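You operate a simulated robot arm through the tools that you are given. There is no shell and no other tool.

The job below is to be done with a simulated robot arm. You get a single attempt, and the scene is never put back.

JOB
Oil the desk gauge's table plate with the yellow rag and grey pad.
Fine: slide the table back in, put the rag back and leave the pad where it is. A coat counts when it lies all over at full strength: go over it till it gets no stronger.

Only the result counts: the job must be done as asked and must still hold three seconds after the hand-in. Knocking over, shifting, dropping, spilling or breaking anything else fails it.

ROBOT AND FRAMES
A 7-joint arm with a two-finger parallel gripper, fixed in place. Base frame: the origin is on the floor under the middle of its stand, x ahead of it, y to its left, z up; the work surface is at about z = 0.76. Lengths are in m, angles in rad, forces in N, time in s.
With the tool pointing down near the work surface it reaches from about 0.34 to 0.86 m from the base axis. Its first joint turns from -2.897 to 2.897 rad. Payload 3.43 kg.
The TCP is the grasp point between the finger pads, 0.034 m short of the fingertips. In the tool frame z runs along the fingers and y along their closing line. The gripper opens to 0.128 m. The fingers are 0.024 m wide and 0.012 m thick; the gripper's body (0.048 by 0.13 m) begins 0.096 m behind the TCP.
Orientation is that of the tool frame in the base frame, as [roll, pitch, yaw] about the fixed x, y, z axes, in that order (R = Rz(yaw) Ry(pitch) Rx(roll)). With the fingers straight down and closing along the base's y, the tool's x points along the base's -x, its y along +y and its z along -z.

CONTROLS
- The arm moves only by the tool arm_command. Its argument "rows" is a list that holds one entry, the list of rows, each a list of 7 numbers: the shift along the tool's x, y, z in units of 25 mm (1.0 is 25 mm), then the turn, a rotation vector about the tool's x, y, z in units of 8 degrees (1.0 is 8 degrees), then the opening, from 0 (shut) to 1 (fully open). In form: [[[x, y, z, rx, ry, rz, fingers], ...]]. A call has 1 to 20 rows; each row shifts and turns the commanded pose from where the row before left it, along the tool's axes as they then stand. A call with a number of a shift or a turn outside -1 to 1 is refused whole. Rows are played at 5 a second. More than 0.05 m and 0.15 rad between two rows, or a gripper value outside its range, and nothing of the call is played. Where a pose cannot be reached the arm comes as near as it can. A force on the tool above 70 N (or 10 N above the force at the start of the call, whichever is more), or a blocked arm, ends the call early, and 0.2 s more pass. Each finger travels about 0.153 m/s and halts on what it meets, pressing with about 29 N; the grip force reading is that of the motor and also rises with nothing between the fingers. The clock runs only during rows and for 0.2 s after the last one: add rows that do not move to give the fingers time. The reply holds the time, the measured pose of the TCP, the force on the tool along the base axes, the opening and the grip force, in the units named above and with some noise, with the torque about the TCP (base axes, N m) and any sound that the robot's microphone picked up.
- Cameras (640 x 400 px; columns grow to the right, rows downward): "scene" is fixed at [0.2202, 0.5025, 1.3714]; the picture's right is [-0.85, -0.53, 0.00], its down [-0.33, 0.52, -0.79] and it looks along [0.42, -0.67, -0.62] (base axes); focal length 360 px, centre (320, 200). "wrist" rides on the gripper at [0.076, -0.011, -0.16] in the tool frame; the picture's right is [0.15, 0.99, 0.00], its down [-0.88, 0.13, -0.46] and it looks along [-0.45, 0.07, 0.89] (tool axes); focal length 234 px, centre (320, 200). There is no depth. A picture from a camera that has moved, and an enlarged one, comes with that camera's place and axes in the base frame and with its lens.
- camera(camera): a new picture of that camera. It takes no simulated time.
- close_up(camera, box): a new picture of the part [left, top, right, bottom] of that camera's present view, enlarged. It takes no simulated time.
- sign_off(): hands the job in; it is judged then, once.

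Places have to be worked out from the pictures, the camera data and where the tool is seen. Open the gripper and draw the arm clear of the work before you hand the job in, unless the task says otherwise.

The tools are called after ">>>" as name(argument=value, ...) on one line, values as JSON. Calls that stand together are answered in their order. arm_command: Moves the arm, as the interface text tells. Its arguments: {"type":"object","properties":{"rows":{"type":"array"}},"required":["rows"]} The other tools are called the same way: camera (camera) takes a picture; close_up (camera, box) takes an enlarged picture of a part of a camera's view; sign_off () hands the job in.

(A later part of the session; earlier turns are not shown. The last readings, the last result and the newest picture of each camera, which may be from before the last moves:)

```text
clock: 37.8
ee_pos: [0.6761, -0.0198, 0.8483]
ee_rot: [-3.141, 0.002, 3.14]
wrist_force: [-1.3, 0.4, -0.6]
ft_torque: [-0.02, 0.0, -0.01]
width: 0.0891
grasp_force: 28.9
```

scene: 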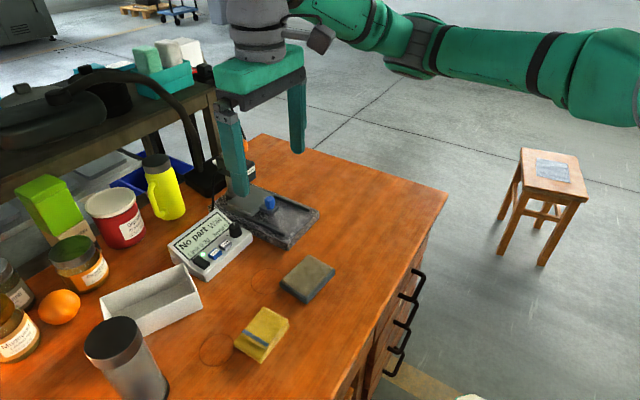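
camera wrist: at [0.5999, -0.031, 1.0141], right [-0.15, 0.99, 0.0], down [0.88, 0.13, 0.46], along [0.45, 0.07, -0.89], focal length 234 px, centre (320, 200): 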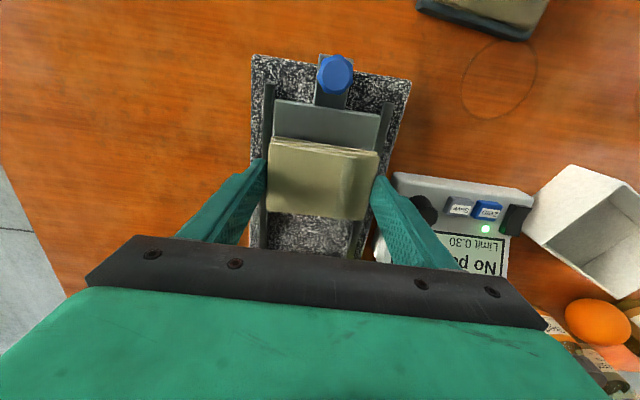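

No contact yet at z 0.848. I continue with 1 mm steps.

>>> arm_command(rows=[[[0, 0, 0.04, 0, 0, 0, 0], [0, 0, 0.04, 0, 0, 0, 0], [0, 0, 0, 0, 0, 0, 0]]])

```text
clock: 38.6
ee_pos: [0.6759, -0.0201, 0.8464]
ee_rot: [3.141, 0.0, -3.141]
wrist_force: [-1.1, -0.2, 0.4]
ft_torque: [0.0, 0.0, 0.02]
width: 0.0888
grasp_force: 29.2
```

>>> arm_command(rows=[[[0, 0, 0.04, 0, 0, 0, 0], [0, 0, 0.04, 0, 0, 0, 0], [0, 0, 0, 0, 0, 0, 0]]])

>>> close_up(camera="scene", box=[220, 150, 320, 250])

```text
clock: 39.4
ee_pos: [0.6765, -0.0205, 0.8438]
ee_rot: [-3.141, 0.0, 3.142]
wrist_force: [-0.7, -0.2, -0.6]
ft_torque: [-0.01, 0.02, -0.01]
width: 0.0892
grasp_force: 29.7
```

```text
4.00 times, centred on (270, 200) of scene
camera zoom: at [0.2202, 0.5025, 1.3714], right [-0.85, -0.53, 0.0], down [-0.33, 0.52, -0.79], along [0.42, -0.67, -0.62], focal length 1438 px, centre (520, 200)
```

zoom: 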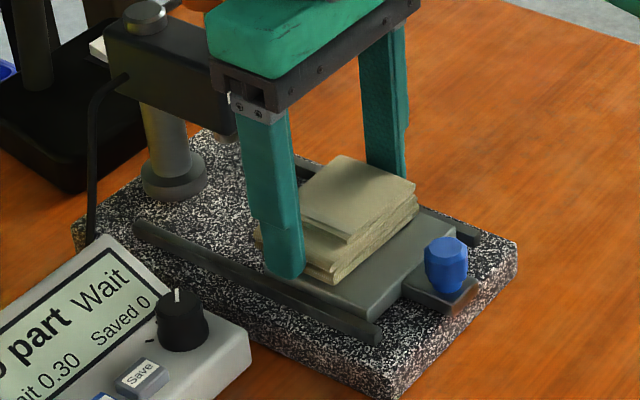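

Still no load at z 0.8438; the plate must be a little lower than estimated. I keep lowering in 1 mm steps.

>>> arm_command(rows=[[[0, 0, 0.04, 0, 0, 0, 0], [0, 0, 0.04, 0, 0, 0, 0], [0, 0, 0, 0, 0, 0, 0]]])

```text
clock: 40.2
ee_pos: [0.6769, -0.02, 0.8434]
ee_rot: [-3.141, 0.002, -3.141]
wrist_force: [-0.8, 1.3, 15.4]
ft_torque: [0.07, 0.1, 0.08]
width: 0.089
grasp_force: 29.3
```

Contact: 15 N with the plate top at about z 0.8035. I rub gently across in y by about ±6 mm at this position.

>>> arm_command(rows=[[[0, -0.12, -0.01, 0, 0, 0, 0], [0, -0.12, 0, 0, 0, 0, 0], [0, 0.12, 0, 0, 0, 0, 0], [0, 0.12, 0, 0, 0, 0, 0], [0, 0.12, 0, 0, 0, 0, 0], [0, 0.12, 0, 0, 0, 0, 0], [0, -0.12, 0, 0, 0, 0, 0], [0, -0.12, 0, 0, 0, 0, 0], [0, 0, 0, 0, 0, 0, 0]]])

>>> close_up(camera="scene", box=[220, 150, 320, 250])

>>> close_up(camera="wrist", box=[220, 40, 420, 240])

```text
clock: 42.2
ee_pos: [0.6771, -0.0187, 0.8429]
ee_rot: [3.138, 0.005, -3.139]
wrist_force: [-0.3, 17.9, 35.1]
ft_torque: [0.91, 0.07, 0.0]
width: 0.0888
grasp_force: 28.8
```

```text
4.00 times, centred on (270, 200) of scene
camera zoom: at [0.2202, 0.5025, 1.3714], right [-0.85, -0.53, 0.0], down [-0.33, 0.52, -0.79], along [0.42, -0.67, -0.62], focal length 1438 px, centre (520, 200)
```

zoom: 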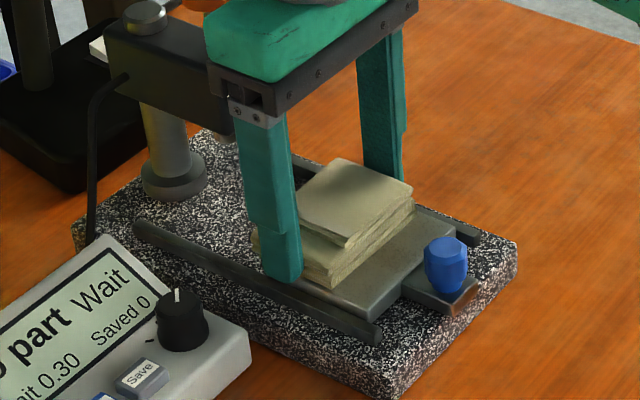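

```text
2.00 times, centred on (320, 140) of wrist
camera zoom: at [0.5994, -0.03, 1.0022], right [-0.15, 0.99, 0.0], down [0.88, 0.13, 0.46], along [0.45, 0.07, -0.89], focal length 468 px, centre (320, 320)
```

zoom: 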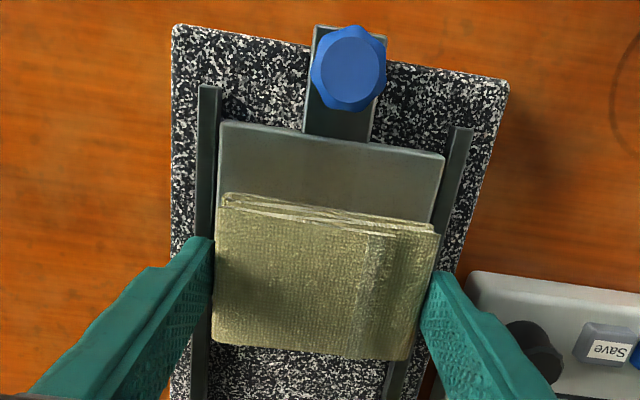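

The press crept up to 35 N, so I ease up by 0.7 mm and then drag toward the outer stop (−x) across the plate to its front edge, with small y wobble.

>>> arm_command(rows=[[[0, 0, -0.03, 0, 0, 0, 0], [0.15, 0, 0, 0, 0, 0, 0], [0.15, 0, 0, 0, 0, 0, 0], [0.15, 0, 0, 0, 0, 0, 0], [0.15, 0, 0, 0, 0, 0, 0], [0.15, 0, 0, 0, 0, 0, 0], [0, 0, 0, 0, 0, 0, 0]]])

>>> close_up(camera="scene", box=[220, 150, 320, 250])

>>> close_up(camera="wrist", box=[220, 40, 420, 240])

```text
clock: 43.8
ee_pos: [0.6583, -0.0203, 0.8436]
ee_rot: [-3.141, -0.001, 3.141]
wrist_force: [7.3, -0.1, 16.8]
ft_torque: [-0.03, -0.24, 0.02]
width: 0.089
grasp_force: 28.6
```

```text
4.00 times, centred on (270, 200) of scene
camera zoom: at [0.2202, 0.5025, 1.3714], right [-0.85, -0.53, 0.0], down [-0.33, 0.52, -0.79], along [0.42, -0.67, -0.62], focal length 1438 px, centre (520, 200)
```

zoom: 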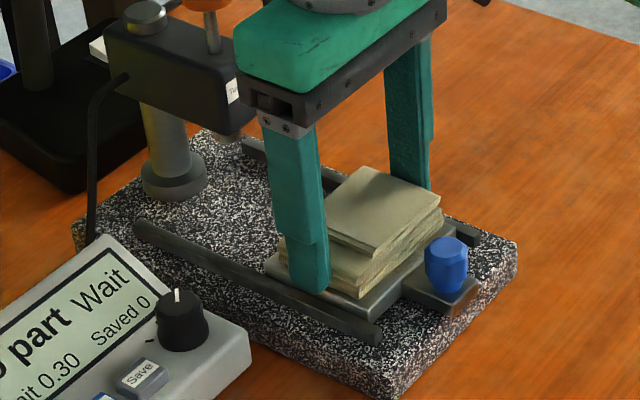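

```text
2.00 times, centred on (320, 140) of wrist
camera zoom: at [0.5804, -0.0308, 1.0023], right [-0.15, 0.99, 0.0], down [0.88, 0.13, 0.46], along [0.45, 0.07, -0.89], focal length 468 px, centre (320, 320)
```

zoom: 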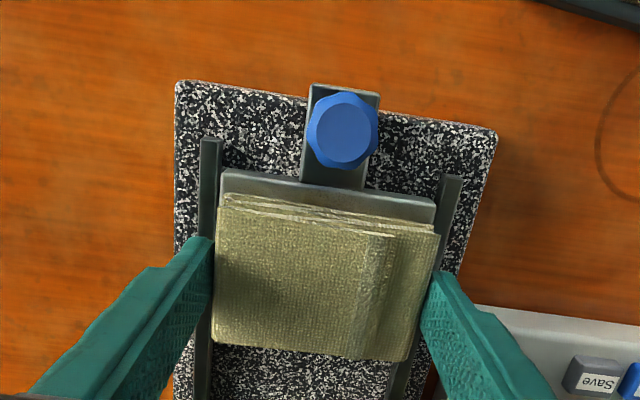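

Steady at 17 N. I continue the drag to the front edge of the plate, rub in y there, and watch the gap to the knob.

>>> arm_command(rows=[[[0.15, 0, 0, 0, 0, 0, 0], [0.15, 0, 0, 0, 0, 0, 0], [0.15, 0, 0, 0, 0, 0, 0], [0.15, 0, 0, 0, 0, 0, 0], [0.1, 0, 0, 0, 0, 0, 0], [0, 0, 0, 0, 0, 0, 0]]])

>>> close_up(camera="scene", box=[220, 150, 320, 250])

>>> close_up(camera="wrist", box=[220, 40, 420, 240])

```text
clock: 45.2
ee_pos: [0.64, -0.0192, 0.8423]
ee_rot: [-3.141, -0.002, -3.141]
wrist_force: [1.5, 1.0, 2.8]
ft_torque: [-0.02, -0.04, -0.01]
width: 0.0888
grasp_force: 28.9
```

```text
4.00 times, centred on (270, 200) of scene
camera zoom: at [0.2202, 0.5025, 1.3714], right [-0.85, -0.53, 0.0], down [-0.33, 0.52, -0.79], along [0.42, -0.67, -0.62], focal length 1438 px, centre (520, 200)
```

zoom: 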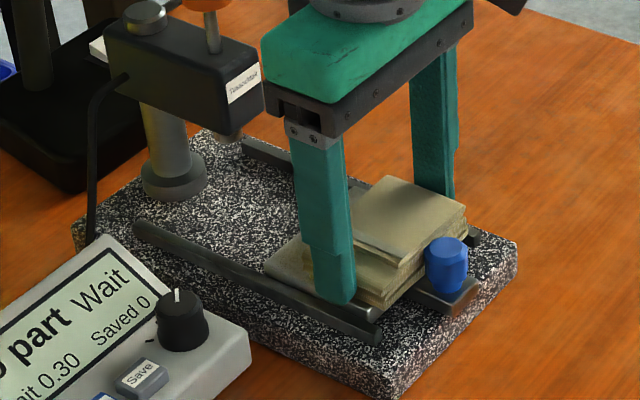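

```text
2.00 times, centred on (320, 140) of wrist
camera zoom: at [0.5624, -0.0311, 1.0024], right [-0.15, 0.99, 0.0], down [0.88, 0.13, 0.45], along [0.45, 0.07, -0.89], focal length 468 px, centre (320, 320)
```

zoom: 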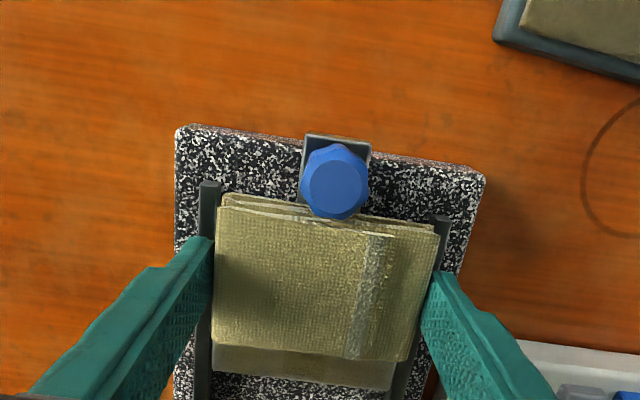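

The exposed back of the plate now shows a tan coat. At the front the press fell to 3 N, so I add a little pressure and rub in y here.

>>> arm_command(rows=[[[0.05, 0, 0.02, 0, 0, 0, 0], [0, -0.12, 0, 0, 0, 0, 0], [0, -0.12, 0, 0, 0, 0, 0], [0, 0.12, 0, 0, 0, 0, 0], [0, 0.12, 0, 0, 0, 0, 0], [0, 0.12, 0, 0, 0, 0, 0], [0, 0.12, 0, 0, 0, 0, 0], [0, -0.12, 0, 0, 0, 0, 0], [0, -0.12, 0, 0, 0, 0, 0], [0, 0, 0, 0, 0, 0, 0]]])

>>> close_up(camera="scene", box=[220, 150, 320, 250])

```text
clock: 47.4
ee_pos: [0.6393, -0.0191, 0.8431]
ee_rot: [3.141, 0.001, 3.141]
wrist_force: [0.4, 3.0, 5.9]
ft_torque: [0.05, 0.02, 0.02]
width: 0.089
grasp_force: 29.6
```

```text
4.00 times, centred on (270, 200) of scene
camera zoom: at [0.2202, 0.5025, 1.3714], right [-0.85, -0.53, 0.0], down [-0.33, 0.52, -0.79], along [0.42, -0.67, -0.62], focal length 1438 px, centre (520, 200)
```

zoom: 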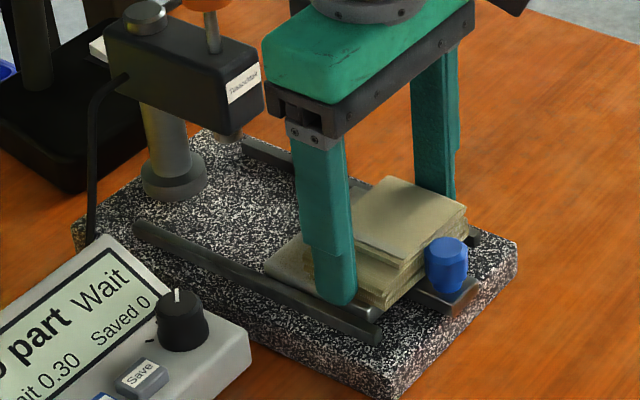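

I lift off, carry the rag back above the pad for a reload, and view the plate from the scene camera on the way.

>>> arm_command(rows=[[[0, 0, -0.2, 0, 0, 0, 0], [0, 0, -1, 0, 0, 0, 0], [0, 0, -1, 0, 0, 0, 0], [0, 0, -0.9, 0, 0, 0, 0], [1, 0.8, 0, 0, 0, 0, 0], [1, 0.8, 0, 0, 0, 0, 0], [1, 0.8, 0, 0, 0, 0, 0], [1, 0.8, 0, 0, 0, 0, 0], [1, 0.8, 0, 0, 0, 0, 0], [0.5, 0.55, 0, 0, 0, 0.55, 0], [0, 0, 0, 0, 0, 0, 0]]])

>>> close_up(camera="scene", box=[220, 150, 320, 250])

>>> camera(camera="wrist")

```text
clock: 49.8
ee_pos: [0.5005, 0.0936, 0.9187]
ee_rot: [3.141, 0.001, 3.062]
wrist_force: [0.3, 0.5, -1.3]
ft_torque: [0.01, -0.01, 0.02]
width: 0.089
grasp_force: 28.8
```

```text
4.00 times, centred on (270, 200) of scene
camera zoom: at [0.2202, 0.5025, 1.3714], right [-0.85, -0.53, 0.0], down [-0.33, 0.52, -0.79], along [0.42, -0.67, -0.62], focal length 1438 px, centre (520, 200)
```

zoom: 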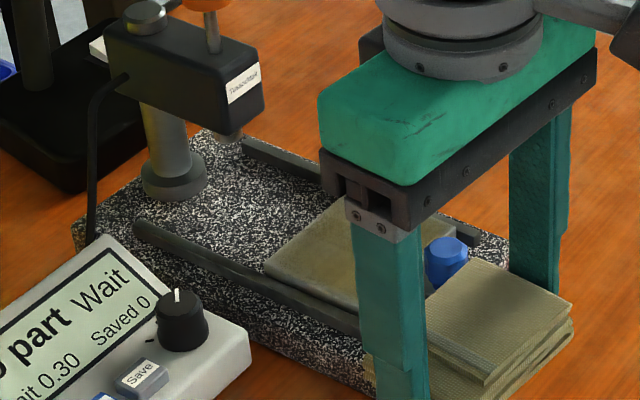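

```text
taken
camera wrist: at [0.4234, 0.0881, 1.0795], right [-0.07, 1.0, 0.0], down [0.89, 0.06, 0.46], along [0.45, 0.03, -0.89], focal length 234 px, centre (320, 200)
```

wrist: 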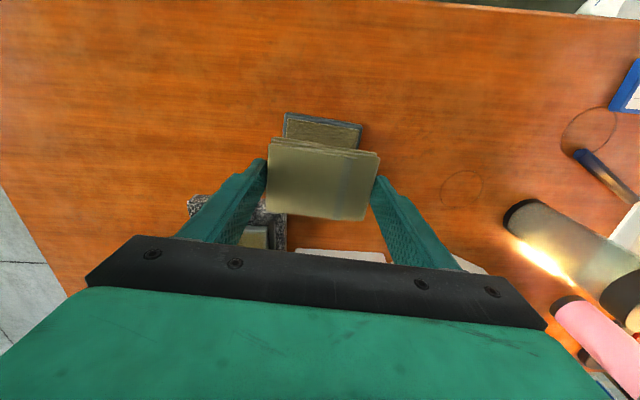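

The plate shows a tan coat. I reload on the pad: quickly down to z 0.828, then in small steps to the contact height seen before (about 0.823).

>>> arm_command(rows=[[[0, 0, 1, 0, 0, 0, 0], [0, 0, 1, 0, 0, 0, 0], [0, 0, 1, 0, 0, 0, 0], [0, 0, 0.5, 0, 0, 0, 0], [0, 0, 0.12, 0, 0, 0, 0], [0, 0, 0.08, 0, 0, 0, 0], [0, 0, 0.06, 0, 0, 0, 0], [0, 0, 0, 0, 0, 0, 0]]])

>>> close_up(camera="scene", box=[220, 150, 370, 300])

```text
clock: 51.6
ee_pos: [0.501, 0.0951, 0.8246]
ee_rot: [3.141, -0.001, 3.065]
wrist_force: [0.1, 1.2, 1.0]
ft_torque: [0.0, -0.02, 0.0]
width: 0.0893
grasp_force: 29.1
```

```text
2.67 times, centred on (295, 225) of scene
camera zoom: at [0.2202, 0.5025, 1.3714], right [-0.85, -0.53, 0.0], down [-0.33, 0.52, -0.79], along [0.42, -0.67, -0.62], focal length 959 px, centre (387, 133)
```

zoom: 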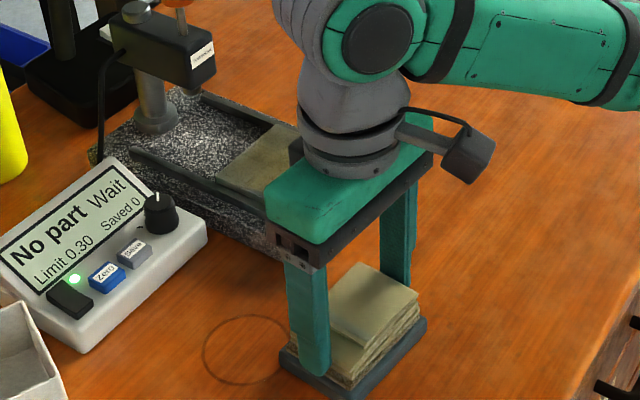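

>>> arm_command(rows=[[[0, 0, 0.04, 0, 0, 0, 0], [0, 0, 0.04, 0, 0, 0, 0], [0, 0, 0, 0, 0, 0, 0], [0, 0, 0, 0, 0, 0, 0]]])

>>> close_up(camera="scene", box=[240, 200, 360, 320])

```text
clock: 52.6
ee_pos: [0.5008, 0.0951, 0.8246]
ee_rot: [-3.141, 0.0, 3.064]
wrist_force: [0.2, -0.6, -1.0]
ft_torque: [-0.04, -0.01, -0.04]
width: 0.0887
grasp_force: 28.7
```

```text
3.33 times, centred on (300, 260) of scene
camera zoom: at [0.2202, 0.5025, 1.3714], right [-0.85, -0.53, 0.0], down [-0.33, 0.52, -0.79], along [0.42, -0.67, -0.62], focal length 1199 px, centre (387, 0)
```

zoom: 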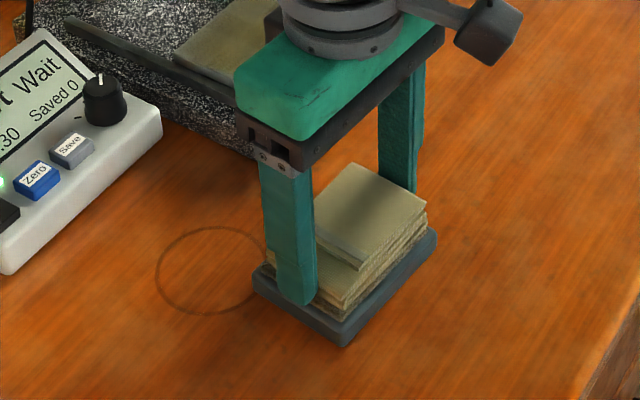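

No clear contact yet; I lower two more small steps.

>>> arm_command(rows=[[[0, 0, 0.04, 0, 0, 0, 0], [0, 0, 0.04, 0, 0, 0, 0], [0, 0, 0, 0, 0, 0, 0], [0, 0, 0, 0, 0, 0, 0]]])

>>> close_up(camera="scene", box=[240, 200, 360, 320])

```text
clock: 53.6
ee_pos: [0.5016, 0.0934, 0.8212]
ee_rot: [3.141, 0.001, 3.064]
wrist_force: [-0.5, 0.4, 0.3]
ft_torque: [-0.03, 0.05, -0.03]
width: 0.0886
grasp_force: 29.2
```

```text
3.33 times, centred on (300, 260) of scene
camera zoom: at [0.2202, 0.5025, 1.3714], right [-0.85, -0.53, 0.0], down [-0.33, 0.52, -0.79], along [0.42, -0.67, -0.62], focal length 1199 px, centre (387, 0)
```

zoom: 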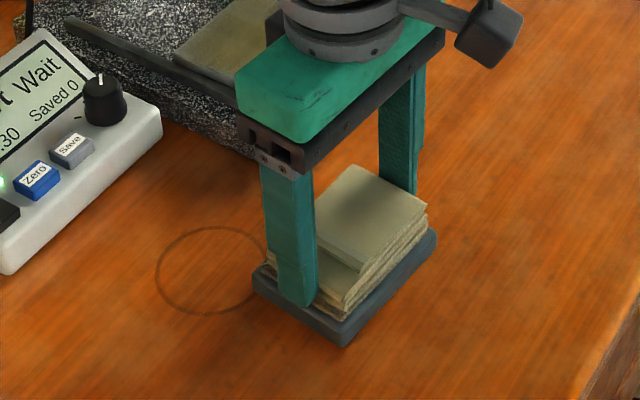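

>>> arm_command(rows=[[[0, 0, 0.03, 0, 0, 0, 0], [0, 0, 0, 0, 0, 0, 0], [0, 0, 0, 0, 0, 0, 0]]])

>>> close_up(camera="scene", box=[240, 200, 360, 320])

>>> camera(camera="wrist")

```text
clock: 54.4
ee_pos: [0.5018, 0.0953, 0.8207]
ee_rot: [-3.141, 0.002, 3.065]
wrist_force: [-0.5, 0.3, 16.2]
ft_torque: [-0.28, 0.22, -0.03]
width: 0.0891
grasp_force: 29.1
```

```text
3.33 times, centred on (300, 260) of scene
camera zoom: at [0.2202, 0.5025, 1.3714], right [-0.85, -0.53, 0.0], down [-0.33, 0.52, -0.79], along [0.42, -0.67, -0.62], focal length 1199 px, centre (387, 0)
```

zoom: 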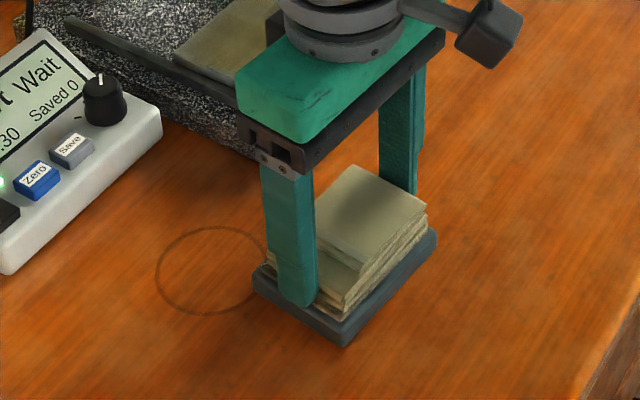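

```text
taken
camera wrist: at [0.4226, 0.0886, 0.981], right [-0.07, 1.0, 0.0], down [0.89, 0.06, 0.46], along [0.46, 0.03, -0.89], focal length 234 px, centre (320, 200)
```

wrist: 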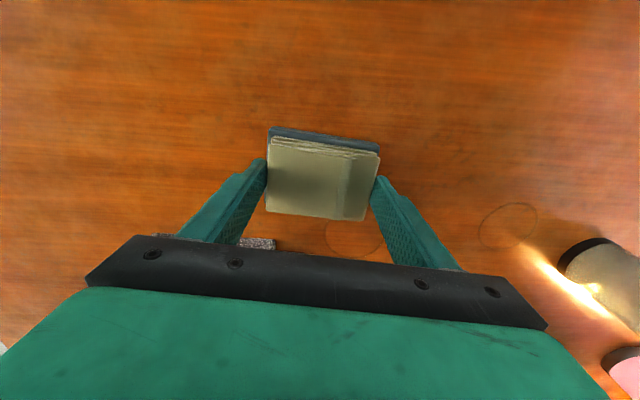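

Contact at 16 N and the rag shows the pale loaded look again. I lift straight up and carry it back to the rear of the plate.

>>> arm_command(rows=[[[0, 0, -0.1, 0, 0, 0, 0], [0, 0, -0.5, 0, 0, 0, 0], [0, 0, -1, 0, 0, 0, 0], [0, 0, -1, 0, 0, 0, 0], [0, 0, -1, 0, 0, 0, 0], [0, 0, -0.4, 0, 0, -0.55, 0], [-0.6, -0.9, 0, 0, 0, 0, 0], [-1, -0.9, 0, 0, 0, 0, 0], [-1, -0.9, 0, 0, 0, 0, 0], [-1, -0.9, 0, 0, 0, 0, 0], [-1, -0.7, 0, 0, 0, 0, 0], [-1, -0.25, 0, 0, 0, 0, 0], [-1, 0, 0, 0, 0, 0, 0], [-0.4, 0, 0.8, 0, 0, 0, 0], [0, 0, 1, 0, 0, 0, 0], [0, 0, 0.9, 0, 0, 0, 0], [0, 0, 0, 0, 0, 0, 0]]])

>>> close_up(camera="scene", box=[220, 150, 320, 250])

>>> close_up(camera="wrist", box=[220, 40, 420, 240])

>>> close_up(camera="scene", box=[220, 240, 380, 380])

```text
clock: 58.0
ee_pos: [0.677, -0.0202, 0.8506]
ee_rot: [-3.141, 0.0, -3.141]
wrist_force: [-0.5, 0.6, 0.1]
ft_torque: [0.0, -0.04, -0.02]
width: 0.0887
grasp_force: 28.9
```

```text
4.00 times, centred on (270, 200) of scene
camera zoom: at [0.2202, 0.5025, 1.3714], right [-0.85, -0.53, 0.0], down [-0.33, 0.52, -0.79], along [0.42, -0.67, -0.62], focal length 1438 px, centre (520, 200)
```

zoom: 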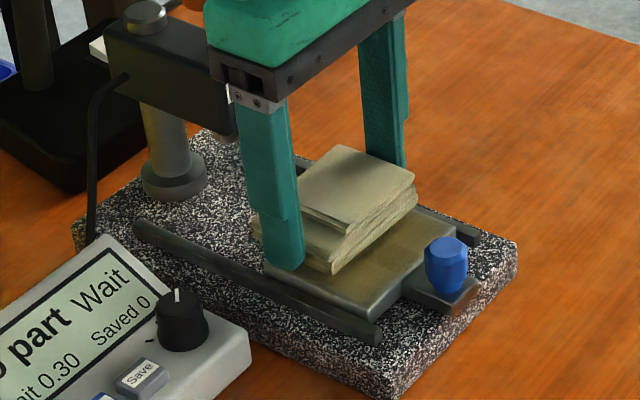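

```text
2.00 times, centred on (320, 140) of wrist
camera zoom: at [0.5992, -0.0314, 1.011], right [-0.15, 0.99, 0.0], down [0.88, 0.13, 0.46], along [0.45, 0.07, -0.89], focal length 468 px, centre (320, 320)
```

zoom: 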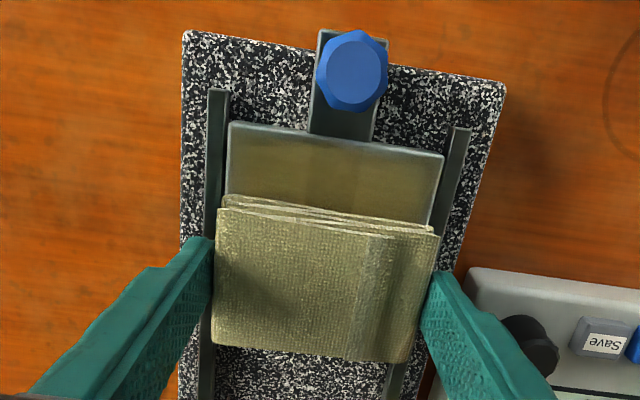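

```text
2.86 times, centred on (300, 310) of scene
camera zoom: at [0.2202, 0.5025, 1.3714], right [-0.85, -0.53, 0.0], down [-0.33, 0.52, -0.79], along [0.42, -0.67, -0.62], focal length 1027 px, centre (377, -114)
```

zoom: 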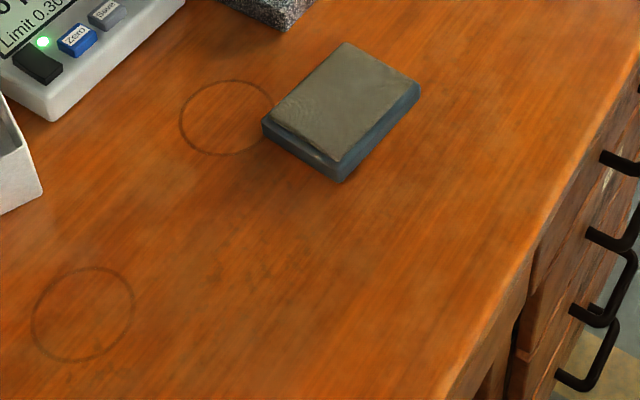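

The coat is visible on the front part of the plate, thinner along the rim. I zoom in to see how far it reaches at the edges.

>>> close_up(camera="wrist", box=[280, 90, 380, 160])

>>> close_up(camera="scene", box=[265, 190, 315, 240])

```text
5.71 times, centred on (330, 125) of wrist
camera zoom: at [0.5992, -0.0314, 1.011], right [-0.15, 0.99, 0.0], down [0.88, 0.13, 0.46], along [0.45, 0.07, -0.89], focal length 1338 px, centre (263, 629)
```

zoom: 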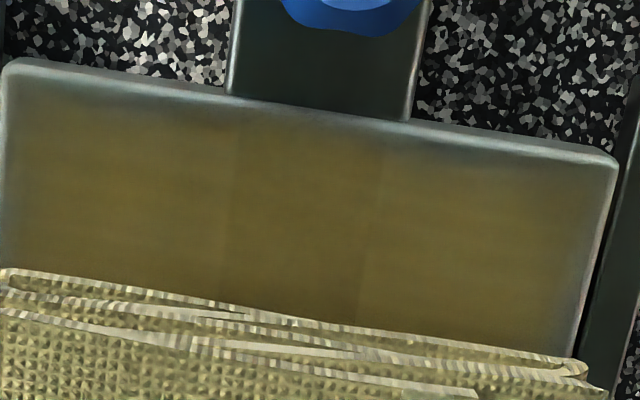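

```text
8.00 times, centred on (290, 215) of scene
camera zoom: at [0.2202, 0.5025, 1.3714], right [-0.85, -0.53, 0.0], down [-0.33, 0.52, -0.79], along [0.42, -0.67, -0.62], focal length 2877 px, centre (560, 80)
```

zoom: 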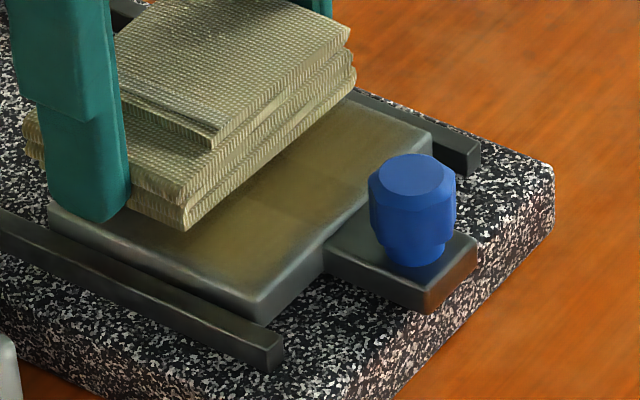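

The coat is olive and fairly even with a fade only at the very rim. I lower to contact for a second pass.

>>> arm_command(rows=[[[0, 0, 0.2, 0, 0, 0, 0], [0, 0, 0.1, 0, 0, 0, 0], [0, 0, 0.04, 0, 0, 0, 0], [0, 0, 0, 0, 0, 0, 0]]])

```text
clock: 59.0
ee_pos: [0.6763, -0.0191, 0.8457]
ee_rot: [-3.141, 0.0, 3.141]
wrist_force: [-1.0, -0.2, 0.2]
ft_torque: [0.01, -0.02, -0.01]
width: 0.089
grasp_force: 29.2
```

>>> arm_command(rows=[[[0, 0, 0.04, 0, 0, 0, 0], [0, 0, 0.04, 0, 0, 0, 0], [0, 0, 0, 0, 0, 0, 0]]])

```text
clock: 59.8
ee_pos: [0.6771, -0.0183, 0.8427]
ee_rot: [3.141, -0.001, 3.141]
wrist_force: [-0.1, 0.3, 1.0]
ft_torque: [-0.02, 0.0, 0.0]
width: 0.0887
grasp_force: 28.9
```

>>> arm_command(rows=[[[0, 0, 0.04, 0, 0, 0, 0], [0, 0, 0.03, 0, 0, 0, 0], [0, 0, 0, 0, 0, 0, 0]]])

```text
clock: 60.6
ee_pos: [0.6769, -0.0197, 0.8422]
ee_rot: [-3.14, 0.005, -3.141]
wrist_force: [-0.4, 4.0, 24.9]
ft_torque: [0.08, 0.18, 0.05]
width: 0.0886
grasp_force: 28.9
```

Contact at 25 N. I ease slightly and do a zigzag: y strokes of ±7 mm while drifting toward −x.

>>> arm_command(rows=[[[0, -0.14, -0.015, 0, 0, 0, 0], [0, -0.14, 0, 0, 0, 0, 0], [0, 0.14, 0, 0, 0, 0, 0], [0, 0.14, 0, 0, 0, 0, 0], [0, 0.14, 0, 0, 0, 0, 0], [0, 0.14, 0, 0, 0, 0, 0], [0.1, -0.14, 0, 0, 0, 0, 0], [0.1, -0.14, 0, 0, 0, 0, 0], [0.1, -0.14, 0, 0, 0, 0, 0], [0.1, -0.14, 0, 0, 0, 0, 0], [0, 0, 0, 0, 0, 0, 0]]])

```text
clock: 63.0
ee_pos: [0.6658, -0.0258, 0.8413]
ee_rot: [-3.141, 0.003, 3.142]
wrist_force: [6.2, 9.9, 27.3]
ft_torque: [0.43, -0.28, 0.03]
width: 0.0889
grasp_force: 29.0
```

Force stays around 27 N. I continue the zigzag toward the front.

>>> arm_command(rows=[[[0.1, 0.14, -0.01, 0, 0, 0, 0], [0.1, 0.14, 0, 0, 0, 0, 0], [0.1, 0.14, 0, 0, 0, 0, 0], [0.1, 0.14, 0, 0, 0, 0, 0], [0.1, -0.14, 0, 0, 0, 0, 0], [0.1, -0.14, 0, 0, 0, 0, 0], [0.1, -0.14, 0, 0, 0, 0, 0], [0.1, -0.14, 0, 0, 0, 0, 0], [0, 0, 0, 0, 0, 0, 0]]])

>>> close_up(camera="wrist", box=[220, 40, 420, 240])

>>> close_up(camera="scene", box=[220, 150, 320, 250])

```text
clock: 65.0
ee_pos: [0.6471, -0.025, 0.8416]
ee_rot: [-3.141, -0.001, 3.142]
wrist_force: [1.2, 5.2, 11.5]
ft_torque: [0.21, -0.05, -0.02]
width: 0.0887
grasp_force: 29.0
```

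```text
2.00 times, centred on (320, 140) of wrist
camera zoom: at [0.5698, -0.0375, 1.0013], right [-0.15, 0.99, 0.0], down [0.88, 0.13, 0.46], along [0.45, 0.07, -0.89], focal length 468 px, centre (320, 320)
```

zoom: 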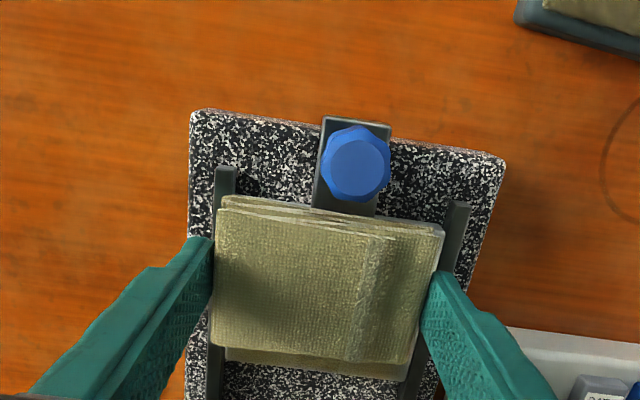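

```text
4.00 times, centred on (270, 200) of scene
camera zoom: at [0.2202, 0.5025, 1.3714], right [-0.85, -0.53, 0.0], down [-0.33, 0.52, -0.79], along [0.42, -0.67, -0.62], focal length 1438 px, centre (520, 200)
```

zoom: 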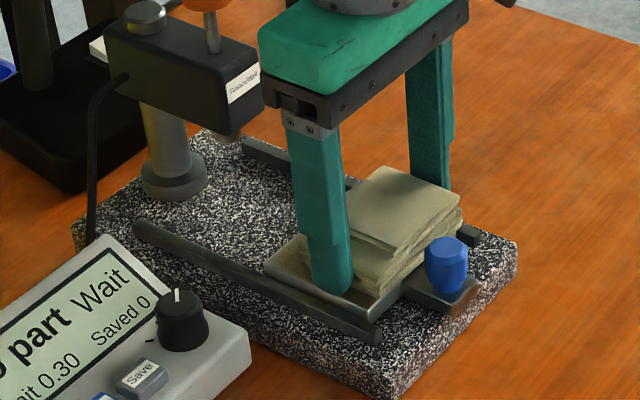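

I continue to the very front and rub there, keeping the rag a few mm clear of the knob.

>>> arm_command(rows=[[[0.1, 0.14, 0.01, 0, 0, 0, 0], [0.1, 0.14, 0, 0, 0, 0, 0], [0.1, 0.14, 0.01, 0, 0, 0, 0], [0.06, 0.14, 0, 0, 0, 0, 0], [0, -0.14, 0, 0, 0, 0, 0], [0, -0.14, 0, 0, 0, 0, 0], [0, -0.14, 0, 0, 0, 0, 0], [0, -0.14, 0, 0, 0, 0, 0], [0, 0.14, 0, 0, 0, 0, 0], [0, 0.14, 0, 0, 0, 0, 0], [0, 0, 0, 0, 0, 0, 0]]])

>>> close_up(camera="wrist", box=[220, 40, 420, 240])

```text
clock: 67.4
ee_pos: [0.6387, -0.0206, 0.8409]
ee_rot: [-3.141, 0.003, 3.14]
wrist_force: [10.7, -12.8, 14.8]
ft_torque: [-0.09, -0.21, 0.1]
width: 0.0888
grasp_force: 29.1
```

```text
2.00 times, centred on (320, 140) of wrist
camera zoom: at [0.5603, -0.0322, 1.001], right [-0.14, 0.99, 0.0], down [0.88, 0.13, 0.46], along [0.45, 0.06, -0.89], focal length 468 px, centre (320, 320)
```

zoom: 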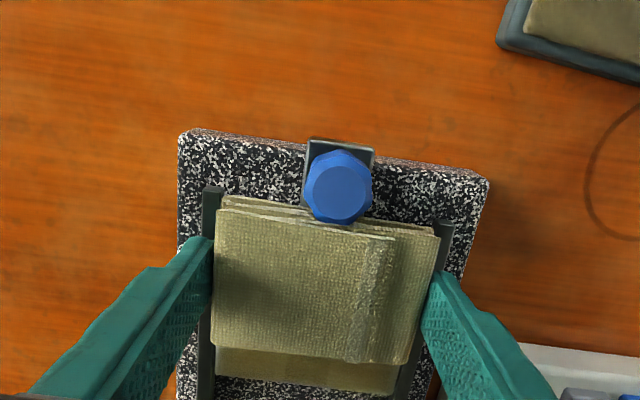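

The side forces (about 11–13 N) suggest the rag just reached the knob, so I lift off there. I carry it up and aside to y about 0.2 so the scene camera sees the plate.

>>> arm_command(rows=[[[-0.05, 0, -0.2, 0, 0, 0, 0], [0, 0, -1, 0, 0, 0, 0], [0, 0, -1, 0, 0, 0, 0], [0, 0, -1, 0, 0, 0, 0], [1, 1, 0, 0, 0, 0, 0], [1, 1, 0, 0, 0, 0, 0], [1, 1, 0, 0, 0, 0, 0], [1, 1, 0, 0, 0, 0, 0], [1, 1, 0, 0, 0, 0, 0], [0.5, 1, 0, 0, 0, 0, 0], [0, 1, 0, 0, 0, 0, 0], [0, 1, 0, 0, 0, 0, 0], [0, 0.6, 0, 0, 0, 0, 0], [0, 0, 0, 0, 0, 0, 0]]])

>>> close_up(camera="scene", box=[240, 170, 320, 240])

>>> camera(camera="scene")

>>> camera(camera="wrist")

```text
clock: 70.4
ee_pos: [0.5018, 0.1963, 0.9193]
ee_rot: [3.14, 0.0, 3.14]
wrist_force: [0.9, 1.0, -1.0]
ft_torque: [-0.01, 0.02, -0.03]
width: 0.0891
grasp_force: 28.8
```

```text
5.71 times, centred on (280, 205) of scene
camera zoom: at [0.2202, 0.5025, 1.3714], right [-0.85, -0.53, 0.0], down [-0.33, 0.52, -0.79], along [0.42, -0.67, -0.62], focal length 2055 px, centre (549, 171)
```

zoom: 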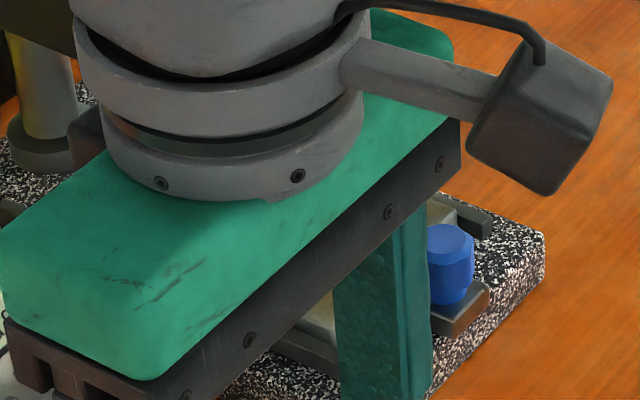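

```text
taken
```

scene: 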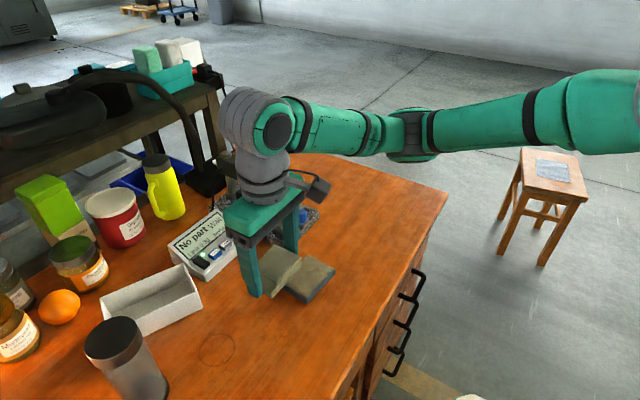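

```text
taken
camera wrist: at [0.4247, 0.1847, 1.0803], right [-0.15, 0.99, 0.0], down [0.88, 0.13, 0.46], along [0.45, 0.07, -0.89], focal length 234 px, centre (320, 200)
```

wrist: 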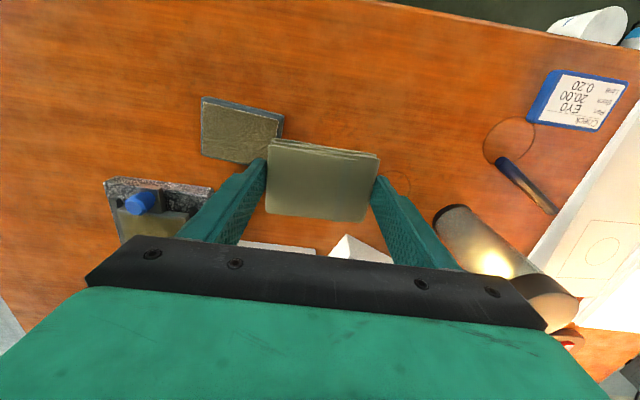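

From here the gripper hides the plate, so I reload on the pad and will look during the next transit.

>>> arm_command(rows=[[[0, -1, 0, 0, 0, 0, 0], [0, -1, 0, 0, 0, 0, 0], [0, -1, 0, 0, 0, 0, 0], [0, -1, 0, 0, 0, 0, 0], [0, -0.05, 0, 0, 0, 0.55, 0], [0, 0, 0, 0, 0, 0, 0]]])

>>> close_up(camera="scene", box=[220, 150, 320, 250])

```text
clock: 71.8
ee_pos: [0.501, 0.0947, 0.9198]
ee_rot: [3.142, -0.001, 3.063]
wrist_force: [0.5, -0.2, 0.1]
ft_torque: [0.0, 0.01, 0.02]
width: 0.0888
grasp_force: 29.2
```

```text
4.00 times, centred on (270, 200) of scene
camera zoom: at [0.2202, 0.5025, 1.3714], right [-0.85, -0.53, 0.0], down [-0.33, 0.52, -0.79], along [0.42, -0.67, -0.62], focal length 1438 px, centre (520, 200)
```

zoom: 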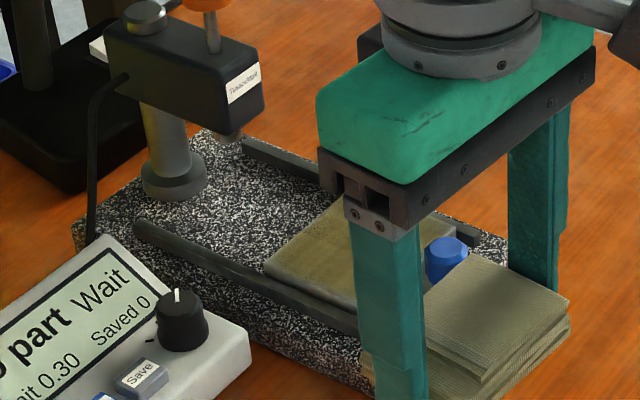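

The coat has become visibly stronger after the second pass. I press the rag on the pad again.

>>> arm_command(rows=[[[0, 0, 1, 0, 0, 0, 0], [0, 0, 1, 0, 0, 0, 0], [0, 0, 1, 0, 0, 0, 0], [0, 0, 0.5, 0, 0, 0, 0], [0, 0, 0.2, 0, 0, 0, 0], [0, 0, 0.12, 0, 0, 0, 0], [0, 0, 0.06, 0, 0, 0, 0], [0, 0, 0.04, 0, 0, 0, 0], [0, 0, 0, 0, 0, 0, 0]]])

```text
clock: 73.8
ee_pos: [0.5017, 0.0957, 0.8215]
ee_rot: [-3.141, -0.001, 3.065]
wrist_force: [0.3, -0.2, -0.1]
ft_torque: [-0.01, 0.01, 0.0]
width: 0.089
grasp_force: 29.0
```

>>> arm_command(rows=[[[0, 0, 0.04, 0, 0, 0, 0], [0, 0, 0, 0, 0, 0, 0], [0, 0, 0, 0, 0, 0, 0]]])

>>> close_up(camera="scene", box=[240, 200, 360, 320])

```text
clock: 74.6
ee_pos: [0.5009, 0.0936, 0.8214]
ee_rot: [3.141, -0.001, 3.065]
wrist_force: [0.2, 0.2, -1.1]
ft_torque: [-0.02, 0.03, 0.02]
width: 0.0889
grasp_force: 28.7
```

```text
3.33 times, centred on (300, 260) of scene
camera zoom: at [0.2202, 0.5025, 1.3714], right [-0.85, -0.53, 0.0], down [-0.33, 0.52, -0.79], along [0.42, -0.67, -0.62], focal length 1199 px, centre (387, 0)
```

zoom: 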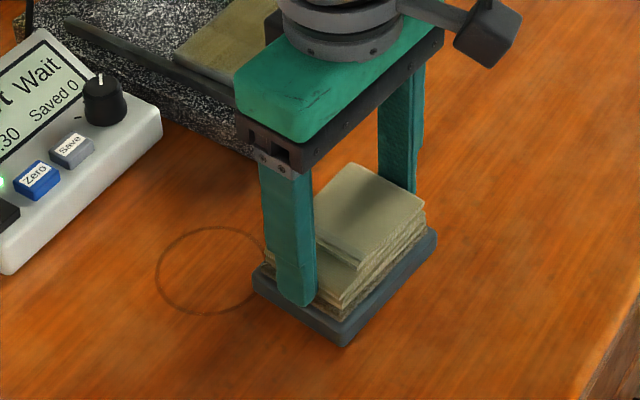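

>>> arm_command(rows=[[[0, 0, 0.04, 0, 0, 0, 0], [0, 0, 0, 0, 0, 0, 0], [0, 0, 0, 0, 0, 0, 0]]])

```text
clock: 75.4
ee_pos: [0.5022, 0.0936, 0.8202]
ee_rot: [3.141, 0.0, 3.064]
wrist_force: [0.9, -0.7, -0.2]
ft_torque: [-0.01, -0.02, 0.0]
width: 0.089
grasp_force: 29.2
```

>>> arm_command(rows=[[[0, 0, 0.03, 0, 0, 0, 0], [0, 0, 0, 0, 0, 0, 0], [0, 0, 0, 0, 0, 0, 0]]])

>>> close_up(camera="scene", box=[240, 200, 360, 320])

```text
clock: 76.2
ee_pos: [0.5024, 0.0938, 0.82]
ee_rot: [3.14, 0.0, 3.062]
wrist_force: [0.8, -0.7, 6.5]
ft_torque: [-0.08, 0.05, 0.02]
width: 0.0887
grasp_force: 28.6
```

```text
3.33 times, centred on (300, 260) of scene
camera zoom: at [0.2202, 0.5025, 1.3714], right [-0.85, -0.53, 0.0], down [-0.33, 0.52, -0.79], along [0.42, -0.67, -0.62], focal length 1199 px, centre (387, 0)
```

zoom: 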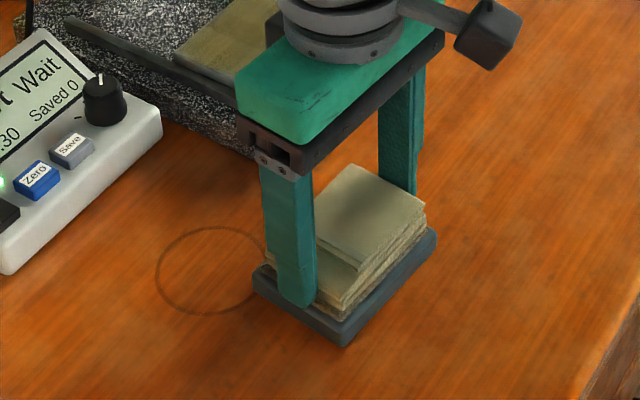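

Contact at 6.5 N, rag pale again. I lift and take it to the back of the plate for the third pass, with lighter pressure since the rag has slid up a few mm in the grip.

>>> arm_command(rows=[[[0, 0, -0.1, 0, 0, 0, 0], [0, 0, -0.5, 0, 0, 0, 0], [0, 0, -1, 0, 0, 0, 0], [0, 0, -1, 0, 0, 0, 0], [0, 0, -1, 0, 0, 0, 0], [0, 0, -0.4, 0, 0, -0.55, 0], [-0.6, -0.9, 0, 0, 0, 0, 0], [-1, -0.9, 0, 0, 0, 0, 0], [-1, -0.9, 0, 0, 0, 0, 0], [-1, -0.9, 0, 0, 0, 0, 0], [-1, -0.7, 0, 0, 0, 0, 0], [-1, -0.25, 0, 0, 0, 0, 0], [-1, 0, 0, 0, 0, 0, 0], [-0.4, 0, 0.8, 0, 0, 0, 0], [0, 0, 1, 0, 0, 0, 0], [0, 0, 0.9, 0, 0, 0, 0], [0, 0, 0, 0, 0, 0, 0]]])

>>> close_up(camera="wrist", box=[280, 90, 380, 160])

>>> close_up(camera="scene", box=[220, 150, 320, 250])

>>> close_up(camera="wrist", box=[220, 40, 420, 240])

```text
clock: 79.8
ee_pos: [0.6768, -0.0191, 0.8523]
ee_rot: [-3.141, -0.001, -3.14]
wrist_force: [0.7, 0.0, -0.6]
ft_torque: [-0.03, -0.03, -0.02]
width: 0.0892
grasp_force: 28.8
```

```text
5.71 times, centred on (330, 125) of wrist
camera zoom: at [0.5994, -0.0315, 1.0125], right [-0.15, 0.99, 0.0], down [0.88, 0.13, 0.46], along [0.45, 0.07, -0.89], focal length 1338 px, centre (263, 629)
```

zoom: 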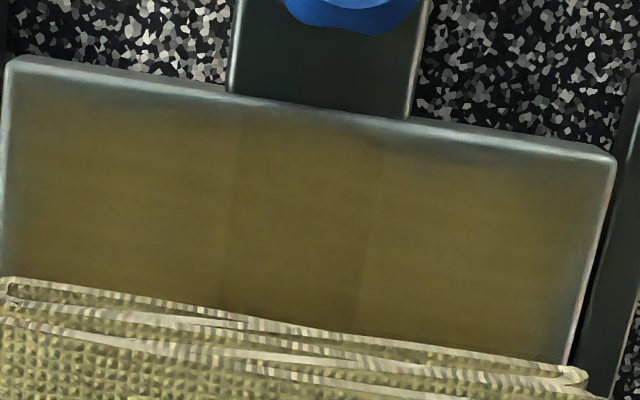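

```text
4.00 times, centred on (270, 200) of scene
camera zoom: at [0.2202, 0.5025, 1.3714], right [-0.85, -0.53, 0.0], down [-0.33, 0.52, -0.79], along [0.42, -0.67, -0.62], focal length 1438 px, centre (520, 200)
```

zoom: 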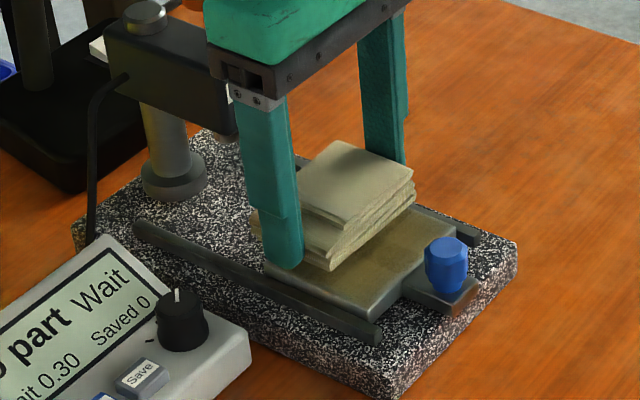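

```text
2.00 times, centred on (320, 140) of wrist
camera zoom: at [0.5994, -0.0315, 1.0125], right [-0.15, 0.99, 0.0], down [0.88, 0.13, 0.46], along [0.45, 0.07, -0.89], focal length 468 px, centre (320, 320)
```

zoom: 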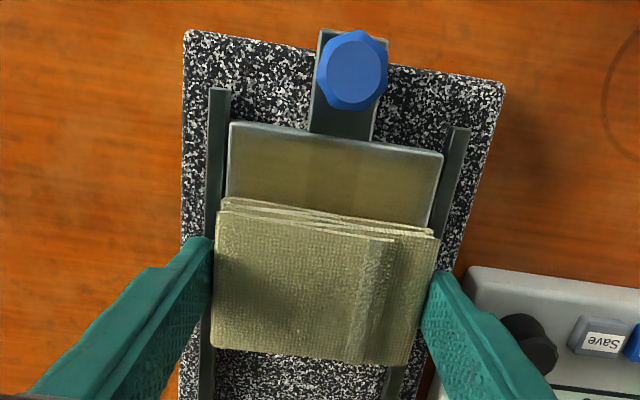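

The coat has deepened, with the same fine border. I lower for the third pass, stepping gently to contact near z 0.840.

>>> arm_command(rows=[[[0, 0, 0.2, 0, 0, 0, 0], [0, 0, 0.15, 0, 0, 0, 0], [0, 0, 0.08, 0, 0, 0, 0], [0, 0, 0.04, 0, 0, 0, 0], [0, 0, 0, 0, 0, 0, 0]]])

```text
clock: 81.0
ee_pos: [0.6751, -0.0212, 0.8419]
ee_rot: [-3.14, 0.001, 3.14]
wrist_force: [0.2, 0.5, -0.4]
ft_torque: [-0.01, -0.01, -0.01]
width: 0.0887
grasp_force: 29.6
```

>>> arm_command(rows=[[[0, 0, 0.04, 0, 0, 0, 0], [0, 0, 0.02, 0, 0, 0, 0], [0, 0, 0, 0, 0, 0, 0]]])

```text
clock: 81.8
ee_pos: [0.6755, -0.0198, 0.841]
ee_rot: [-3.14, 0.001, 3.14]
wrist_force: [1.6, -1.5, 16.4]
ft_torque: [-0.09, 0.16, -0.01]
width: 0.0889
grasp_force: 28.9
```

16 N. I do the zigzag again from the back toward the front.

>>> arm_command(rows=[[[0, -0.14, -0.01, 0, 0, 0, 0], [0, -0.14, 0, 0, 0, 0, 0], [0, 0.14, 0, 0, 0, 0, 0], [0, 0.14, 0, 0, 0, 0, 0], [0, 0.14, 0, 0, 0, 0, 0], [0, 0.14, 0, 0, 0, 0, 0], [0.08, -0.14, 0, 0, 0, 0, 0], [0.08, -0.14, 0, 0, 0, 0, 0], [0.08, -0.14, 0, 0, 0, 0, 0], [0.08, -0.14, 0, 0, 0, 0, 0], [0.08, 0.14, 0, 0, 0, 0, 0], [0.08, 0.14, 0, 0, 0, 0, 0], [0.08, 0.14, 0, 0, 0, 0, 0], [0.08, 0.14, 0, 0, 0, 0, 0], [0, 0, 0, 0, 0, 0, 0]]])

```text
clock: 85.0
ee_pos: [0.6591, -0.0128, 0.8405]
ee_rot: [-3.141, 0.0, 3.139]
wrist_force: [2.9, -14.7, 33.2]
ft_torque: [-0.82, -0.13, -0.05]
width: 0.0887
grasp_force: 29.4
```

The press is 33 N here; I ease up a bit and carry on to the front edge.

>>> arm_command(rows=[[[0.08, -0.14, -0.025, 0, 0, 0, 0], [0.08, -0.14, 0, 0, 0, 0, 0], [0.08, -0.14, 0, 0, 0, 0, 0], [0.08, -0.14, 0, 0, 0, 0, 0], [0.08, 0.14, 0, 0, 0, 0, 0], [0.08, 0.14, 0, 0, 0, 0, 0], [0.08, 0.14, 0, 0, 0, 0, 0], [0.08, 0.14, 0, 0, 0, 0, 0], [0, 0, 0, 0, 0, 0, 0]]])

```text
clock: 87.0
ee_pos: [0.644, -0.0111, 0.8393]
ee_rot: [-3.141, -0.002, -3.141]
wrist_force: [0.1, -0.8, 0.1]
ft_torque: [0.02, 0.0, -0.02]
width: 0.0891
grasp_force: 29.1
```

Contact was lost at the front, so I lower slightly until I feel it again.

>>> arm_command(rows=[[[0, 0, 0.03, 0, 0, 0, 0], [0, 0, 0, 0, 0, 0, 0]]])

```text
clock: 87.6
ee_pos: [0.6438, -0.011, 0.8393]
ee_rot: [-3.14, 0.0, -3.141]
wrist_force: [-1.2, 0.0, 6.8]
ft_torque: [0.0, 0.05, -0.09]
width: 0.0887
grasp_force: 29.0
```

>>> arm_command(rows=[[[0.08, -0.14, 0.01, 0, 0, 0, 0], [0.08, -0.14, 0, 0, 0, 0, 0], [0, -0.14, 0, 0, 0, 0, 0], [0, -0.14, 0, 0, 0, 0, 0], [0, 0.14, 0, 0, 0, 0, 0], [0, 0.14, 0, 0, 0, 0, 0], [0, 0.14, 0, 0, 0, 0, 0], [0, 0.14, 0, 0, 0, 0, 0], [0, -0.14, 0, 0, 0, 0, 0], [0, -0.14, 0, 0, 0, 0, 0], [0, 0, 0, 0, 0, 0, 0]]])

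```text
clock: 90.0
ee_pos: [0.6395, -0.0181, 0.8396]
ee_rot: [3.14, 0.001, -3.138]
wrist_force: [-1.9, 13.8, 28.4]
ft_torque: [0.34, -0.01, 0.07]
width: 0.0891
grasp_force: 29.4
```

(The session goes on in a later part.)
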